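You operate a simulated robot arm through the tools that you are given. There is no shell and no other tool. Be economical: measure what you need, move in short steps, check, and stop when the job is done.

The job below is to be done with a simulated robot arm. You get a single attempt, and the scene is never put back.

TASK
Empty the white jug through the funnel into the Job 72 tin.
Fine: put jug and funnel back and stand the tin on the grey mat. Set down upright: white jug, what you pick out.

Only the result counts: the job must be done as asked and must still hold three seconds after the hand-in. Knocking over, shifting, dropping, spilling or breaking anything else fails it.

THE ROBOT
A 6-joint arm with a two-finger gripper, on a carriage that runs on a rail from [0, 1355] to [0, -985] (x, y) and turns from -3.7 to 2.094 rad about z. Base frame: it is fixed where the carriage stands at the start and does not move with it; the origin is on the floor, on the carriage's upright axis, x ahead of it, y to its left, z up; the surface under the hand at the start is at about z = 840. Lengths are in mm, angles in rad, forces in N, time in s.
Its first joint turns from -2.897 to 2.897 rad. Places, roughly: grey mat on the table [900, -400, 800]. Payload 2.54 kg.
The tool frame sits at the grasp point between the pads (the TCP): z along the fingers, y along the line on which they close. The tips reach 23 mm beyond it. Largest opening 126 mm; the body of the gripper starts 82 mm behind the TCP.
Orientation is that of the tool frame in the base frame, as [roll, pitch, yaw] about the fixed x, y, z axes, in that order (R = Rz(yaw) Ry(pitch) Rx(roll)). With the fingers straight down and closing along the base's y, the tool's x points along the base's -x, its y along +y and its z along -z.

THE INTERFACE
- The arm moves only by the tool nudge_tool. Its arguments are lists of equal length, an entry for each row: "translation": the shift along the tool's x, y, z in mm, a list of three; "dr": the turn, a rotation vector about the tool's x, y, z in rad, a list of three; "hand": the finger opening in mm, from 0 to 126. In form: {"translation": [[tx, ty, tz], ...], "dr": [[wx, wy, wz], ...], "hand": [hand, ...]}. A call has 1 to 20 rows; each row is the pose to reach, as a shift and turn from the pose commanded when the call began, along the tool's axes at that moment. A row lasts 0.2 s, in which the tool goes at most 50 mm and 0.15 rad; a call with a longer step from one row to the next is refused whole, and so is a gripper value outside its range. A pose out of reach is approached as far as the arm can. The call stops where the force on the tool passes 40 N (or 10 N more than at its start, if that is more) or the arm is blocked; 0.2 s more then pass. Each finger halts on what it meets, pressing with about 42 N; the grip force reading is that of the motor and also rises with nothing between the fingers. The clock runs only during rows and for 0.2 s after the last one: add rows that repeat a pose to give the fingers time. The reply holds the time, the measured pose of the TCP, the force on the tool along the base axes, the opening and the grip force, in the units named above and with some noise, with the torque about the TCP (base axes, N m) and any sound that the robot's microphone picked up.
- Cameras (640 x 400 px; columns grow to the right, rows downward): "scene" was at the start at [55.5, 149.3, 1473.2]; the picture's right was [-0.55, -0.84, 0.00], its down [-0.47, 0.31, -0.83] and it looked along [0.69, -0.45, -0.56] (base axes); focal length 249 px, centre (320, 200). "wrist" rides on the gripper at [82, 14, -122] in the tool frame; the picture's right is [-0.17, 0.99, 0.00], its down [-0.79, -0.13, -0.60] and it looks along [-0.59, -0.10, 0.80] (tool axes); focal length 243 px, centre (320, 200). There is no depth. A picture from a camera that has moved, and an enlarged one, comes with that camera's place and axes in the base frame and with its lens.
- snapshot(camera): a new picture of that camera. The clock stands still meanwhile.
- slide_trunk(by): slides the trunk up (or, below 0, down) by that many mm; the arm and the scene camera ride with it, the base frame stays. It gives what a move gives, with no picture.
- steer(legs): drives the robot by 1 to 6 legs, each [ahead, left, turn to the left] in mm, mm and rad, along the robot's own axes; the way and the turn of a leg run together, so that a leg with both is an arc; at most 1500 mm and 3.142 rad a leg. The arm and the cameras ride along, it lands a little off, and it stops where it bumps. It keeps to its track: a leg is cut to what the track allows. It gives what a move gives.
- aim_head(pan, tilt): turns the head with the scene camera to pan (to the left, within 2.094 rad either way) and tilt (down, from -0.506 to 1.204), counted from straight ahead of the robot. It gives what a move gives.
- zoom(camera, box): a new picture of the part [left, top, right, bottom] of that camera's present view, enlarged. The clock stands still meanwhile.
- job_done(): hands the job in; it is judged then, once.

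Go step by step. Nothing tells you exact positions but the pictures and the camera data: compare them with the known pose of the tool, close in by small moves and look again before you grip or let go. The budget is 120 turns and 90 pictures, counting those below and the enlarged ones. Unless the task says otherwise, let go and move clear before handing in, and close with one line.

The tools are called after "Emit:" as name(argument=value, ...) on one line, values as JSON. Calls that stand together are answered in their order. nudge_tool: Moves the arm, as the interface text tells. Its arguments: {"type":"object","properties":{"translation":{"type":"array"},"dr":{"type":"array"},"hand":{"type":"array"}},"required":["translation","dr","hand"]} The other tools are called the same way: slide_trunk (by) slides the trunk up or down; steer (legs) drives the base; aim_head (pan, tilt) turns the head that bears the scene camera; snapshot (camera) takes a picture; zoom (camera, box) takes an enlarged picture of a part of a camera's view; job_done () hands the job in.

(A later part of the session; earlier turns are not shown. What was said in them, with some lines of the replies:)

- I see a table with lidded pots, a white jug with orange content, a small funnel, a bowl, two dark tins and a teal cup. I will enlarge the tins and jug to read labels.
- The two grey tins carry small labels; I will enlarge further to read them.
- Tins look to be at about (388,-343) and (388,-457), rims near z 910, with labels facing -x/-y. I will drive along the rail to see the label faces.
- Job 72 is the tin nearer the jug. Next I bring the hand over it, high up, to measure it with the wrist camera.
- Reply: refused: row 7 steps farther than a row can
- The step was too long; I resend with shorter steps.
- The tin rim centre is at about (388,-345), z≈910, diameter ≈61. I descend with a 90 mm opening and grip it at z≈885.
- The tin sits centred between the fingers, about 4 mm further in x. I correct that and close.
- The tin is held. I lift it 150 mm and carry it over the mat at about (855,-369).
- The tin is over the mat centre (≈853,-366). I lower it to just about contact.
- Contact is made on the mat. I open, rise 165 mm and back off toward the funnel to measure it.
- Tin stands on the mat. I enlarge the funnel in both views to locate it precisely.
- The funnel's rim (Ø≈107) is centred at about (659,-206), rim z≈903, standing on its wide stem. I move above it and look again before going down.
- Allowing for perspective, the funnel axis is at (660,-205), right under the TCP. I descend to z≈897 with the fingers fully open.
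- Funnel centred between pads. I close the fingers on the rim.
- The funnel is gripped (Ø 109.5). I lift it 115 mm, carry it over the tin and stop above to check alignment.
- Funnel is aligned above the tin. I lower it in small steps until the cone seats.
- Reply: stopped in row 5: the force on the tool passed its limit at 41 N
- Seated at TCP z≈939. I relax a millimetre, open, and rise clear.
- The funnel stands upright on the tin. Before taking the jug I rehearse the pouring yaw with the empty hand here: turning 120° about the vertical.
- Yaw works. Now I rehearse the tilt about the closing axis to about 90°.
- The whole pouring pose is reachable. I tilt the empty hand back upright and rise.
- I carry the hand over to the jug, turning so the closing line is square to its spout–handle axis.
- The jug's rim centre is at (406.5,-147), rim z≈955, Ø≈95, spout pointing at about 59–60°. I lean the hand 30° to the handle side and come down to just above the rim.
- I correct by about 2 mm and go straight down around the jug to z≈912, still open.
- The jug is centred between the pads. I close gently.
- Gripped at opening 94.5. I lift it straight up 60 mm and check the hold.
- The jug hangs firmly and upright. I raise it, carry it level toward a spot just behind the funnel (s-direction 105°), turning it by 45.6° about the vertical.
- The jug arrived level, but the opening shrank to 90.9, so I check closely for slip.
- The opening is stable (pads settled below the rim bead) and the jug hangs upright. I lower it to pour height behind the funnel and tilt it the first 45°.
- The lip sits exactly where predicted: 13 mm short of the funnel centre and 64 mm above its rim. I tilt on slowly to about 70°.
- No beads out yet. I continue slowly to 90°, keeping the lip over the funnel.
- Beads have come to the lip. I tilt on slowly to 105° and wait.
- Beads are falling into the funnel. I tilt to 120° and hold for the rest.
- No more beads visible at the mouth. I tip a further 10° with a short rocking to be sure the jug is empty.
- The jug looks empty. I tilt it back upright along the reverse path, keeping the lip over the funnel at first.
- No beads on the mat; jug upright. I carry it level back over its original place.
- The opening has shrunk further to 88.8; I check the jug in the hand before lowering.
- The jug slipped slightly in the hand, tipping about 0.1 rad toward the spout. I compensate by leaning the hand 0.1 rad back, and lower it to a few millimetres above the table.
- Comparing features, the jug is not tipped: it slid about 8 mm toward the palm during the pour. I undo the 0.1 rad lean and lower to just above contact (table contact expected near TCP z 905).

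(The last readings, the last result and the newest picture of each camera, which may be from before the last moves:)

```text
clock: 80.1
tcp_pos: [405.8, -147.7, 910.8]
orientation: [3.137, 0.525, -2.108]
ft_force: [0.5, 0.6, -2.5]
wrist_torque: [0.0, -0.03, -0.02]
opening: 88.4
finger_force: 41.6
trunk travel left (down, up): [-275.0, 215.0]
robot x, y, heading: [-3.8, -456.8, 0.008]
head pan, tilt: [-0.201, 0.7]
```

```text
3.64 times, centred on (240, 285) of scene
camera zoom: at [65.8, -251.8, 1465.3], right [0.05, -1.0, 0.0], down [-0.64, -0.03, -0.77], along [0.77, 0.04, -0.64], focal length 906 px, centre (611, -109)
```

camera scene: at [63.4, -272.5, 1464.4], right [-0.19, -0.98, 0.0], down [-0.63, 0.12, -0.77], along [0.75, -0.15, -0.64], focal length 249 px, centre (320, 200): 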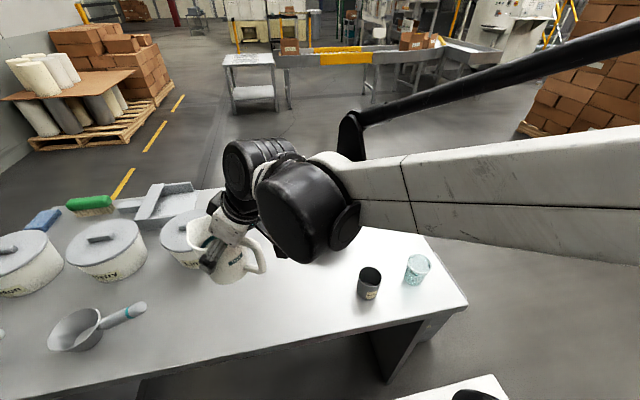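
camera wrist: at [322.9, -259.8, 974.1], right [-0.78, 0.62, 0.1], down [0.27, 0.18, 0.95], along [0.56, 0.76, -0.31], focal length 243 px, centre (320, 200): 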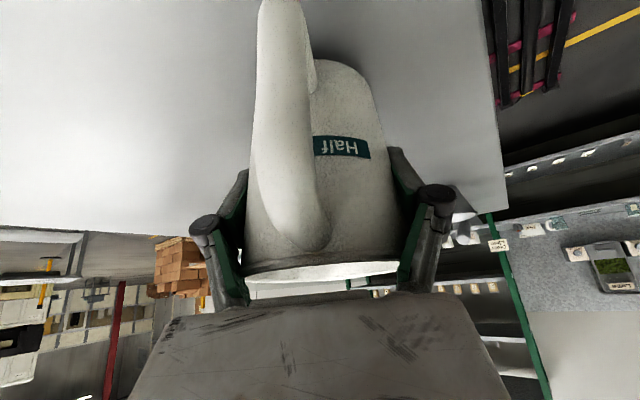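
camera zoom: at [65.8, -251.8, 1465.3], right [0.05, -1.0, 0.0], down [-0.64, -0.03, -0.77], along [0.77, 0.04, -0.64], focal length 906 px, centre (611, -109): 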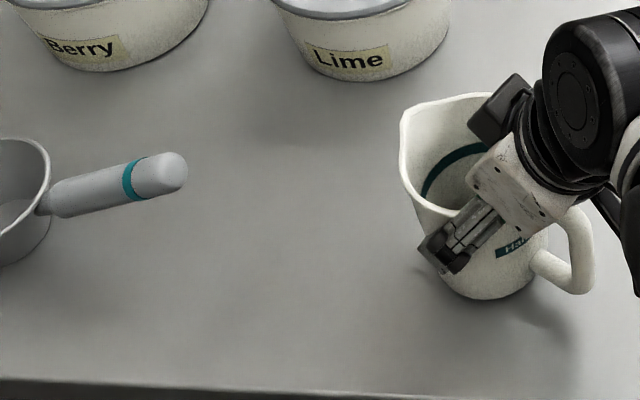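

Emit:
nudge_tool(translation=[[0.75, 0, 1.3], [1.5, 0, 2.6], [2, 0, 3.5], [2.5, 0, 4.3], [2.5, 0, 4.3]], dr=[[0, 0, 0], [0, 0, 0], [0, 0, 0], [0, 0, 0], [0, 0, 0]], hand=[78, 78, 78, 78, 78])

```text
clock: 81.3
tcp_pos: [406.0, -148.6, 904.7]
orientation: [3.136, 0.524, -2.108]
ft_force: [0.3, 0.0, -1.4]
wrist_torque: [0.02, -0.02, 0.0]
opening: 87.4
finger_force: 42.1
trunk travel left (down, up): [-275.0, 215.0]
robot x, y, heading: [-1.8, -454.0, 0.004]
head pan, tilt: [-0.201, 0.7]
```

Emit:
nudge_tool(translation=[[0.75, 0, 1.3], [1.5, 0, 2.6], [2.25, 0, 3.9], [3, 0, 5.2], [3, 0, 5.2]], dr=[[0, 0, 0], [0, 0, 0], [0, 0, 0], [0, 0, 0], [0, 0, 0]], hand=[78, 78, 78, 78, 78])

Emit:
snapshot(camera="wrist")

```text
clock: 82.5
tcp_pos: [405.9, -147.3, 897.9]
orientation: [3.136, 0.519, -2.106]
ft_force: [-0.8, -1.4, 2.4]
wrist_torque: [-0.03, 0.0, -0.06]
opening: 87.1
finger_force: 41.9
trunk travel left (down, up): [-275.0, 215.0]
robot x, y, heading: [0.9, -452.7, 0.007]
head pan, tilt: [-0.201, 0.7]
```

```text
16 pictures are left
camera wrist: at [326.7, -254.9, 963.8], right [-0.78, 0.62, 0.09], down [0.31, 0.26, 0.91], along [0.55, 0.73, -0.4], focal length 243 px, centre (320, 200)
```

wrist: 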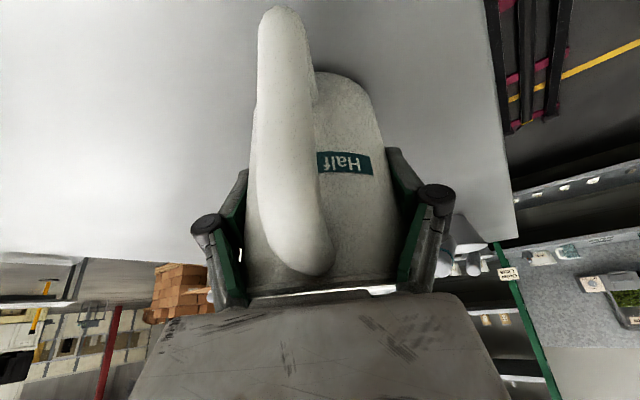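

Emit:
nudge_tool(translation=[[0.5, 0, 0.9], [1, 0, 1.7], [1, 0, 1.7]], dr=[[0, 0, 0], [0, 0, 0], [0, 0, 0]], hand=[78, 78, 78])

Emit:
zoom(camera="scene", box=[180, 230, 300, 340])

```text
clock: 83.3
tcp_pos: [405.9, -146.6, 895.8]
orientation: [3.135, 0.522, -2.106]
ft_force: [0.2, -0.6, 1.7]
wrist_torque: [-0.01, 0.0, 0.0]
opening: 87.0
finger_force: 42.6
trunk travel left (down, up): [-275.0, 215.0]
robot x, y, heading: [1.9, -454.1, 0.001]
head pan, tilt: [-0.201, 0.7]
```

```text
3.64 times, centred on (240, 285) of scene
camera zoom: at [65.6, -250.4, 1465.1], right [0.07, -1.0, 0.0], down [-0.64, -0.04, -0.77], along [0.77, 0.05, -0.64], focal length 906 px, centre (611, -109)
```

zoom: 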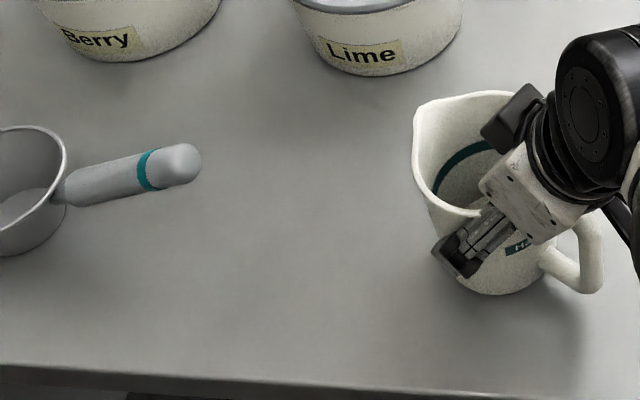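

The jug base is at table level in the view. I open slowly and then rise straight up.

Emit:
nudge_tool(translation=[[0, 0, 0], [0, 0, 0], [0, 0, 0], [0, 0, 0], [-2.5, 0, -4.3], [-12, 0, -21], [-27, 0, -47], [-45, 0, -78], [-67, 0, -116], [-90, 0, -155], [-90, 0, -155]], dr=[[0, 0, 0], [0, 0, 0], [0, 0, 0], [0, 0, 0], [0, 0, 0], [0, 0, 0], [0, 0, 0], [0, 0, 0], [0, 0, 0], [0, 0, 0], [0, 0, 0]], hand=[92, 104, 116, 126, 126, 126, 126, 126, 126, 126, 126])

Emit:
snapshot(camera="scene")

```text
clock: 85.7
tcp_pos: [406.8, -146.6, 1078.0]
orientation: [3.136, 0.525, -2.106]
ft_force: [-0.2, -0.3, 0.1]
wrist_torque: [0.0, -0.01, -0.03]
opening: 125.9
finger_force: 0.0
trunk travel left (down, up): [-275.0, 215.0]
robot x, y, heading: [0.3, -454.0, 0.002]
head pan, tilt: [-0.201, 0.7]
```

```text
14 pictures are left
camera scene: at [63.4, -272.6, 1464.4], right [-0.19, -0.98, 0.0], down [-0.63, 0.12, -0.77], along [0.75, -0.15, -0.64], focal length 249 px, centre (320, 200)
```

scene: 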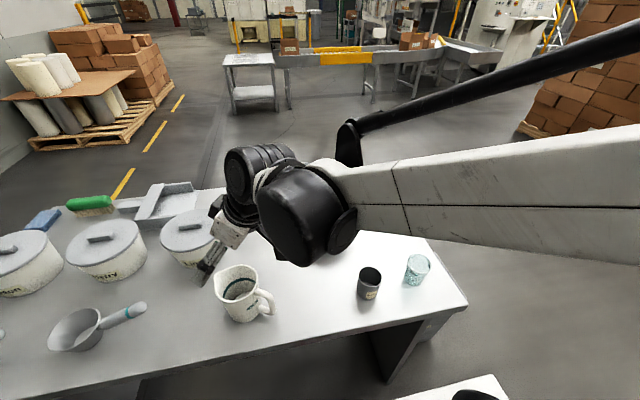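

The jug stands upright in its old place, empty. I straighten the hand and travel over to the funnel.

Emit:
nudge_tool(translation=[[-8, 0, -14], [-15, -10, -26], [-18, -45, -25], [-20.5, -85, -23], [-23, -125, -21.5], [-25.5, -165, -20], [-28, -205, -18.5], [-30.5, -245, -17], [-33, -285, -15.5], [-35.5, -325, -14], [-38, -365, -12.5], [-40.5, -405, -11], [-43, -445, -9], [-46, -480, -8], [-47.2, -496.6, -7.4], [-47.2, -496.6, -7.4]], dr=[[0, 0.1, 0], [0, 0.2, 0], [0, 0.3, 0], [0, 0.4, 0], [0, 0.524, 0], [0, 0.524, 0], [0, 0.524, 0], [0, 0.524, 0], [0, 0.524, 0], [0, 0.524, 0], [0, 0.524, 0], [0, 0.524, 0], [0, 0.524, 0], [0, 0.524, 0], [0, 0.524, 0], [0, 0.524, 0]], hand=[126, 126, 126, 126, 126, 126, 126, 126, 126, 126, 126, 126, 126, 126, 126, 126])

Emit:
nudge_tool(translation=[[0, 0, 0], [0, 0, 0], [0, 0, 0], [0, 0, 0], [0, 0, 0], [0, 0, 0], [0, 0, 0], [0, 0, 0]], dr=[[0, 0, 0.13], [0, 0, 0.26], [0, 0, 0.39], [0, 0, 0.52], [0, 0, 0.65], [0, 0, 0.78], [0, 0, 0.91], [0, 0, 1.031]], hand=[126, 126, 126, 126, 126, 126, 126, 126])

Emit:
snapshot(camera="wrist")

```text
clock: 89.1
tcp_pos: [852.6, -367.6, 1103.0]
orientation: [3.136, -0.002, -2.105]
ft_force: [-0.9, -0.4, 0.2]
wrist_torque: [-0.02, -0.02, 0.01]
opening: 125.7
finger_force: 0.1
trunk travel left (down, up): [-275.0, 215.0]
robot x, y, heading: [1.9, -454.4, 0.008]
head pan, tilt: [-0.201, 0.7]
```

```text
clock: 90.9
tcp_pos: [853.2, -369.4, 1103.4]
orientation: [3.141, -0.005, -3.137]
ft_force: [0.5, 0.6, 0.0]
wrist_torque: [0.04, 0.0, 0.02]
opening: 126.5
finger_force: 0.1
trunk travel left (down, up): [-275.0, 215.0]
robot x, y, heading: [3.5, -451.4, 0.006]
head pan, tilt: [-0.201, 0.7]
```

```text
13 pictures are left
camera wrist: at [770.9, -355.6, 1226.0], right [0.16, 0.99, 0.0], down [0.79, -0.13, 0.59], along [0.59, -0.1, -0.8], focal length 243 px, centre (320, 200)
```

wrist: 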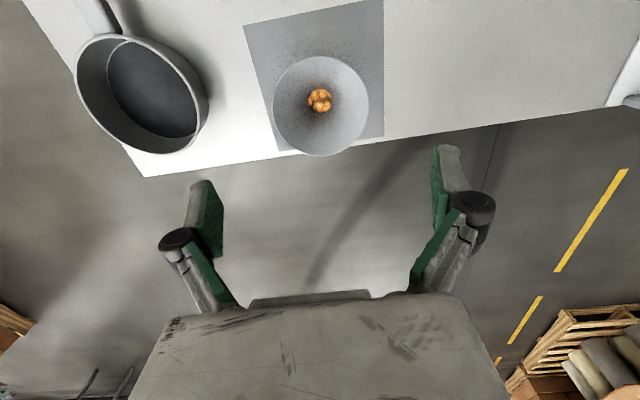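

Beads are visible in the funnel's throat; I look closer to judge whether they are jammed.

Emit:
zoom(camera="wrist", box=[260, 40, 380, 170])

```text
3.08 times, centred on (320, 105) of wrist
camera zoom: at [770.9, -355.6, 1226.0], right [0.16, 0.99, 0.0], down [0.79, -0.13, 0.59], along [0.59, -0.1, -0.8], focal length 746 px, centre (320, 492)
```

zoom: 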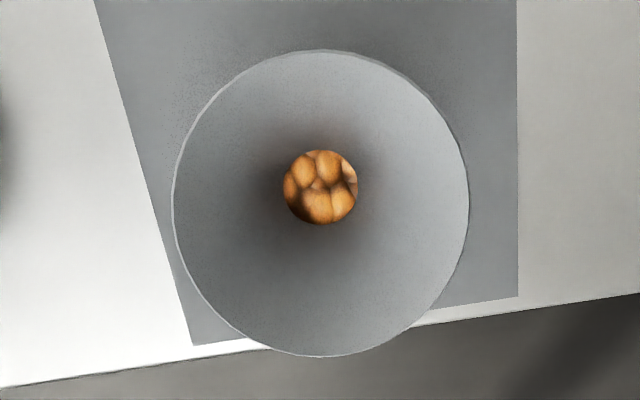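

Beads stand in the throat, probably just the last of the column. I grip the funnel again, so I can raise it a little within the tin and let them run down.

Emit:
nudge_tool(translation=[[-1, 0, 45], [-1, 0, 90], [-1, 0, 125], [-1, 0, 150], [-1, 0, 160], [-1, 0, 163], [-1, 0, 163]], dr=[[0, 0, 0], [0, 0, 0], [0, 0, 0], [0, 0, 0], [0, 0, 0], [0, 0, 0], [0, 0, 0]], hand=[126, 126, 126, 126, 126, 126, 126])

Emit:
snapshot(camera="wrist")

```text
clock: 92.5
tcp_pos: [853.0, -369.1, 939.4]
orientation: [3.139, -0.003, -3.135]
ft_force: [0.7, 0.6, 0.3]
wrist_torque: [0.03, -0.03, 0.04]
opening: 125.6
finger_force: 0.1
trunk travel left (down, up): [-275.0, 215.0]
robot x, y, heading: [-1.2, -450.2, 0.009]
head pan, tilt: [-0.201, 0.7]
```

```text
11 pictures are left
camera wrist: at [770.7, -356.4, 1062.6], right [0.16, 0.99, 0.0], down [0.79, -0.13, 0.59], along [0.59, -0.09, -0.8], focal length 243 px, centre (320, 200)
```

wrist: 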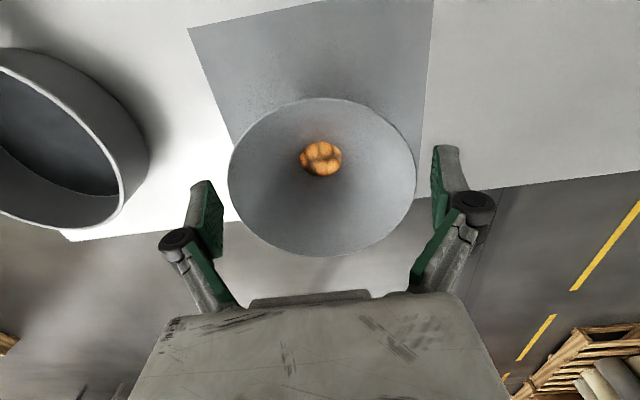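

Emit:
nudge_tool(translation=[[0, 0, 0], [0, 0, 0], [0, 0, 0], [0, 0, 0], [0, 0, -1.5], [0, 0, -3], [0, 0, -4.5], [0, 0, -6], [0, 0, -7.5], [0, 0, -9], [0, 0, -10.5], [0, 0, -12], [0, 0, -12], [0, 0, -12]], dr=[[0, 0, 0], [0, 0, 0], [0, 0, 0], [0, 0, 0], [0, 0, 0], [0, 0, 0], [0, 0, 0], [0, 0, 0], [0, 0, 0], [0, 0, 0], [0, 0, 0], [0, 0, 0], [0, 0, 0], [0, 0, 0]], hand=[114, 102, 98, 98, 98, 98, 98, 98, 98, 98, 98, 98, 98, 98])

Emit:
zoom(camera="wrist", box=[220, 80, 430, 270])

```text
clock: 95.5
tcp_pos: [853.6, -367.7, 952.7]
orientation: [3.139, -0.003, -3.135]
ft_force: [-0.8, 1.3, -1.2]
wrist_torque: [0.01, 0.02, 0.01]
opening: 108.9
finger_force: 41.5
trunk travel left (down, up): [-275.0, 215.0]
robot x, y, heading: [-0.8, -453.1, 0.008]
head pan, tilt: [-0.201, 0.7]
```

```text
2.11 times, centred on (325, 175) of wrist
camera zoom: at [771.3, -354.9, 1075.5], right [0.16, 0.99, 0.0], down [0.79, -0.13, 0.59], along [0.59, -0.09, -0.8], focal length 511 px, centre (310, 253)
```

zoom: 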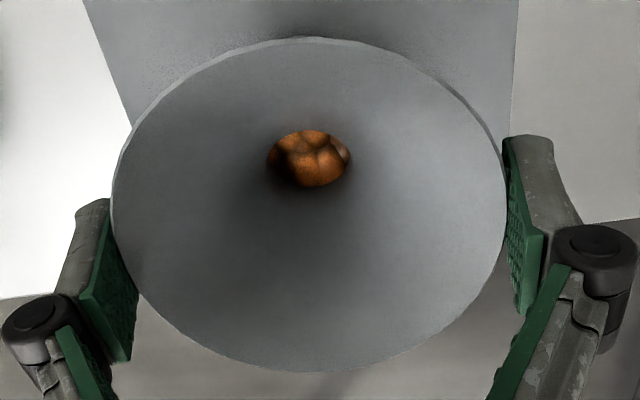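

The beads sank deeper as the funnel rose, so they run freely. I raise it another 10 mm slowly and look again.

Emit:
nudge_tool(translation=[[0, 0, -1.5], [0, 0, -3], [0, 0, -4.5], [0, 0, -6], [0, 0, -7.5], [0, 0, -9], [0, 0, -10], [0, 0, -10], [1.5, 0, -10], [-1.5, 0, -10], [0, 0, -10], [0, 0, -10], [0, 0, -10]], dr=[[0, 0, 0], [0, 0, 0], [0, 0, 0], [0, 0, 0], [0, 0, 0], [0, 0, 0], [0, 0, 0], [0, 0, 0], [0, 0, 0], [0, 0, 0], [0, 0, 0], [0, 0, 0], [0, 0, 0]], hand=[98, 98, 98, 98, 98, 98, 98, 98, 98, 98, 98, 98, 98])

Emit:
zoom(camera="wrist", box=[220, 80, 430, 270])

```text
clock: 98.3
tcp_pos: [853.3, -368.4, 963.0]
orientation: [3.139, -0.004, -3.136]
ft_force: [-0.3, 0.1, -0.8]
wrist_torque: [-0.02, 0.01, -0.02]
opening: 108.9
finger_force: 41.6
trunk travel left (down, up): [-275.0, 215.0]
robot x, y, heading: [2.9, -453.5, 0.004]
head pan, tilt: [-0.201, 0.7]
```

```text
2.11 times, centred on (325, 175) of wrist
camera zoom: at [771.7, -355.5, 1085.3], right [0.16, 0.99, 0.0], down [0.79, -0.13, 0.59], along [0.59, -0.09, -0.8], focal length 511 px, centre (310, 253)
```

zoom: 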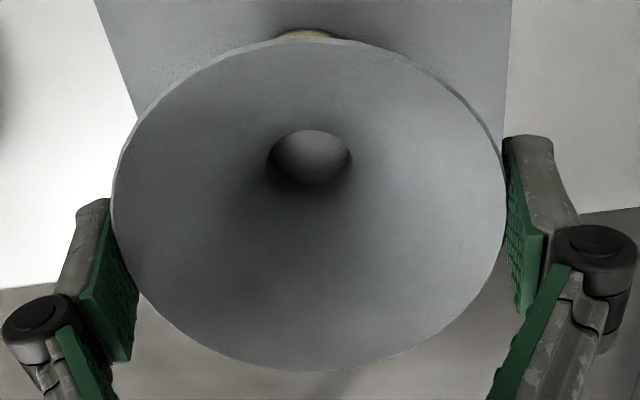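

The funnel is empty. I lift it clear and carry it back above its original spot.

Emit:
nudge_tool(translation=[[0, 0, -5], [0, 0, -15], [0, 0, -35], [0, 0, -55], [15, 13, -55], [45, 38, -55], [75, 63.5, -55], [105, 89, -55], [135, 114, -55], [160, 135.5, -55], [180, 152.4, -55], [192.7, 163.1, -55], [192.7, 163.1, -55], [192.7, 163.1, -25], [192.7, 163.1, 10], [192.7, 163.1, 40], [192.7, 163.1, 54], [192.7, 163.1, 58], [192.7, 163.1, 58]], dr=[[0, 0, 0], [0, 0, 0], [0, 0, 0], [0, 0, 0], [0, 0, 0], [0, 0, 0], [0, 0, 0], [0, 0, 0], [0, 0, 0], [0, 0, 0], [0, 0, 0], [0, 0, 0], [0, 0, 0], [0, 0, 0], [0, 0, 0], [0, 0, 0], [0, 0, 0], [0, 0, 0], [0, 0, 0]], hand=[98, 98, 98, 98, 98, 98, 98, 98, 98, 98, 98, 98, 98, 98, 98, 98, 98, 98, 98])

Emit:
zoom(camera="scene", box=[205, 150, 345, 260])

```text
clock: 102.3
tcp_pos: [660.1, -206.4, 905.9]
orientation: [3.14, -0.003, -3.134]
ft_force: [-0.4, -0.1, -0.2]
wrist_torque: [0.0, -0.02, -0.03]
opening: 108.7
finger_force: 41.7
trunk travel left (down, up): [-275.0, 215.0]
robot x, y, heading: [1.1, -453.8, 0.007]
head pan, tilt: [-0.201, 0.7]
```

```text
3.64 times, centred on (275, 205) of scene
camera zoom: at [63.8, -272.5, 1464.4], right [-0.19, -0.98, 0.0], down [-0.63, 0.12, -0.76], along [0.75, -0.15, -0.64], focal length 906 px, centre (484, 182)
```

zoom: 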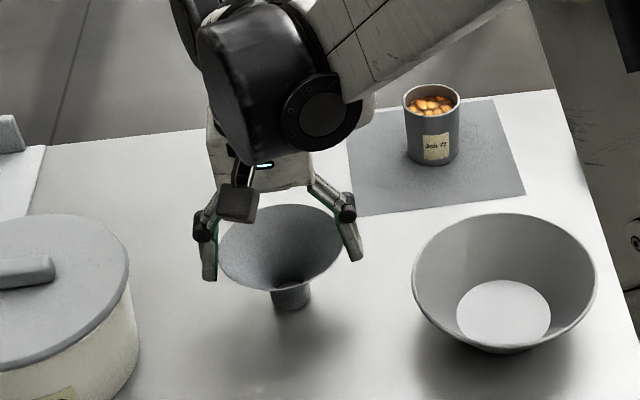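

The tin stands filled on the mat with nothing spilled. I lower the funnel the last millimetres to contact.

Emit:
nudge_tool(translation=[[0, 0, 3], [0, 0, 5], [0, 0, 6.5], [0, 0, 6.5]], dr=[[0, 0, 0], [0, 0, 0], [0, 0, 0], [0, 0, 0]], hand=[98, 98, 98, 98])

```text
clock: 103.3
tcp_pos: [659.3, -206.5, 900.7]
orientation: [3.139, 0.0, -3.135]
ft_force: [-1.8, 0.1, 20.4]
wrist_torque: [0.06, 0.14, 0.02]
opening: 108.6
finger_force: 42.1
trunk travel left (down, up): [-275.0, 215.0]
robot x, y, heading: [1.6, -452.9, 0.002]
head pan, tilt: [-0.201, 0.7]
stopped in row 4: the force on the tool passed its limit at 40 N (the readings are from after the stop); the commanded pose is now the measured one
```

The funnel stands on the table. I ease off, open and rise clear.

Emit:
nudge_tool(translation=[[0, 0, -1], [0, 0, -1], [0, 0, -1], [0, 0, -3], [0, 0, -20], [0, 0, -60], [0, 0, -105], [0, 0, -150], [0, 0, -190], [0, 0, -190]], dr=[[0, 0, 0], [0, 0, 0], [0, 0, 0], [0, 0, 0], [0, 0, 0], [0, 0, 0], [0, 0, 0], [0, 0, 0], [0, 0, 0], [0, 0, 0]], hand=[112, 124, 126, 126, 126, 126, 126, 126, 126, 126])

Emit:
snapshot(camera="scene")

Emit:
snapshot(camera="wrist")

```text
clock: 105.5
tcp_pos: [661.1, -205.5, 1088.8]
orientation: [3.139, -0.004, -3.133]
ft_force: [-0.2, -0.3, -0.7]
wrist_torque: [0.01, 0.02, -0.02]
opening: 126.0
finger_force: 0.0
trunk travel left (down, up): [-275.0, 215.0]
robot x, y, heading: [0.4, -453.7, 0.008]
head pan, tilt: [-0.201, 0.7]
```

```text
7 pictures are left
camera scene: at [63.4, -272.6, 1464.4], right [-0.19, -0.98, 0.0], down [-0.63, 0.12, -0.77], along [0.75, -0.15, -0.64], focal length 249 px, centre (320, 200)
```

scene: 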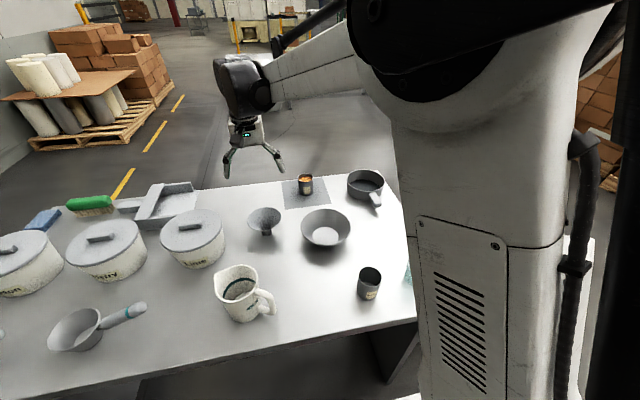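

```text
6 pictures are left
camera wrist: at [578.7, -193.3, 1211.9], right [0.16, 0.99, 0.0], down [0.79, -0.13, 0.6], along [0.59, -0.09, -0.8], focal length 243 px, centre (320, 200)
```

wrist: 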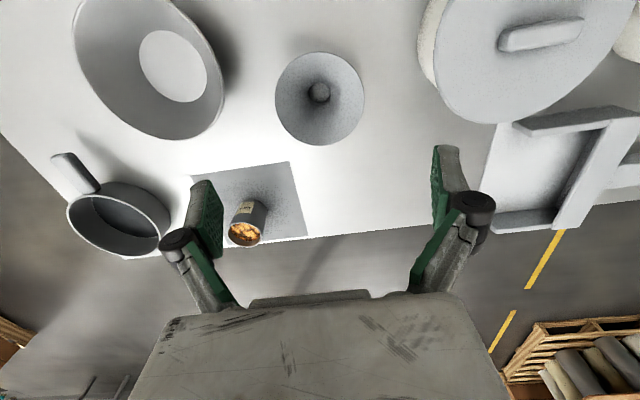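

Everything stands in place. One enlarged look at the jug and the tin area before handing in.

Emit:
zoom(camera="scene", box=[200, 250, 290, 330])

Emit:
zoom(camera="scene", box=[240, 160, 390, 250])

```text
5.00 times, centred on (245, 290) of scene
camera zoom: at [63.4, -272.6, 1464.4], right [-0.19, -0.98, 0.0], down [-0.63, 0.12, -0.77], along [0.75, -0.15, -0.64], focal length 1246 px, centre (695, -250)
```

zoom: 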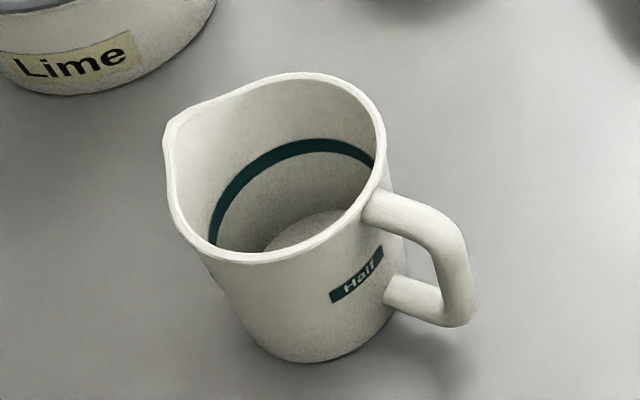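

```text
4.27 times, centred on (315, 205) of scene
camera zoom: at [63.4, -272.6, 1464.4], right [-0.19, -0.98, 0.0], down [-0.63, 0.12, -0.77], along [0.75, -0.15, -0.64], focal length 1063 px, centre (341, 179)
```

zoom: 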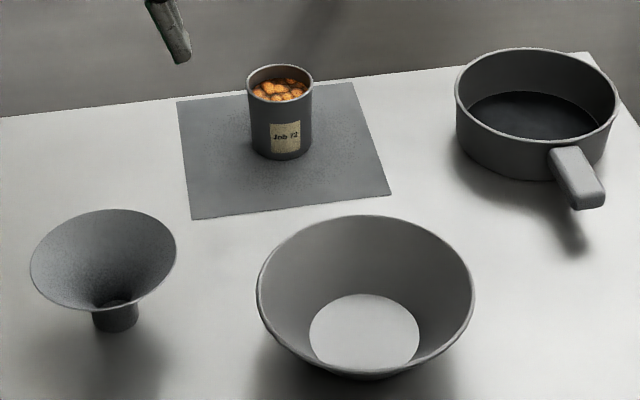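

The jug is empty and upright in its place, the funnel is back, and the filled Job 72 tin stands on the mat with nothing spilled. The hand is clear, so I hand in.

Emit:
job_done()

```text
The job is handed in.
```

I emptied the white jug through the funnel into the Job 72 tin, which now stands upright on the grey mat. The jug and funnel are back in their places, and the last pictures show no spilled beads.
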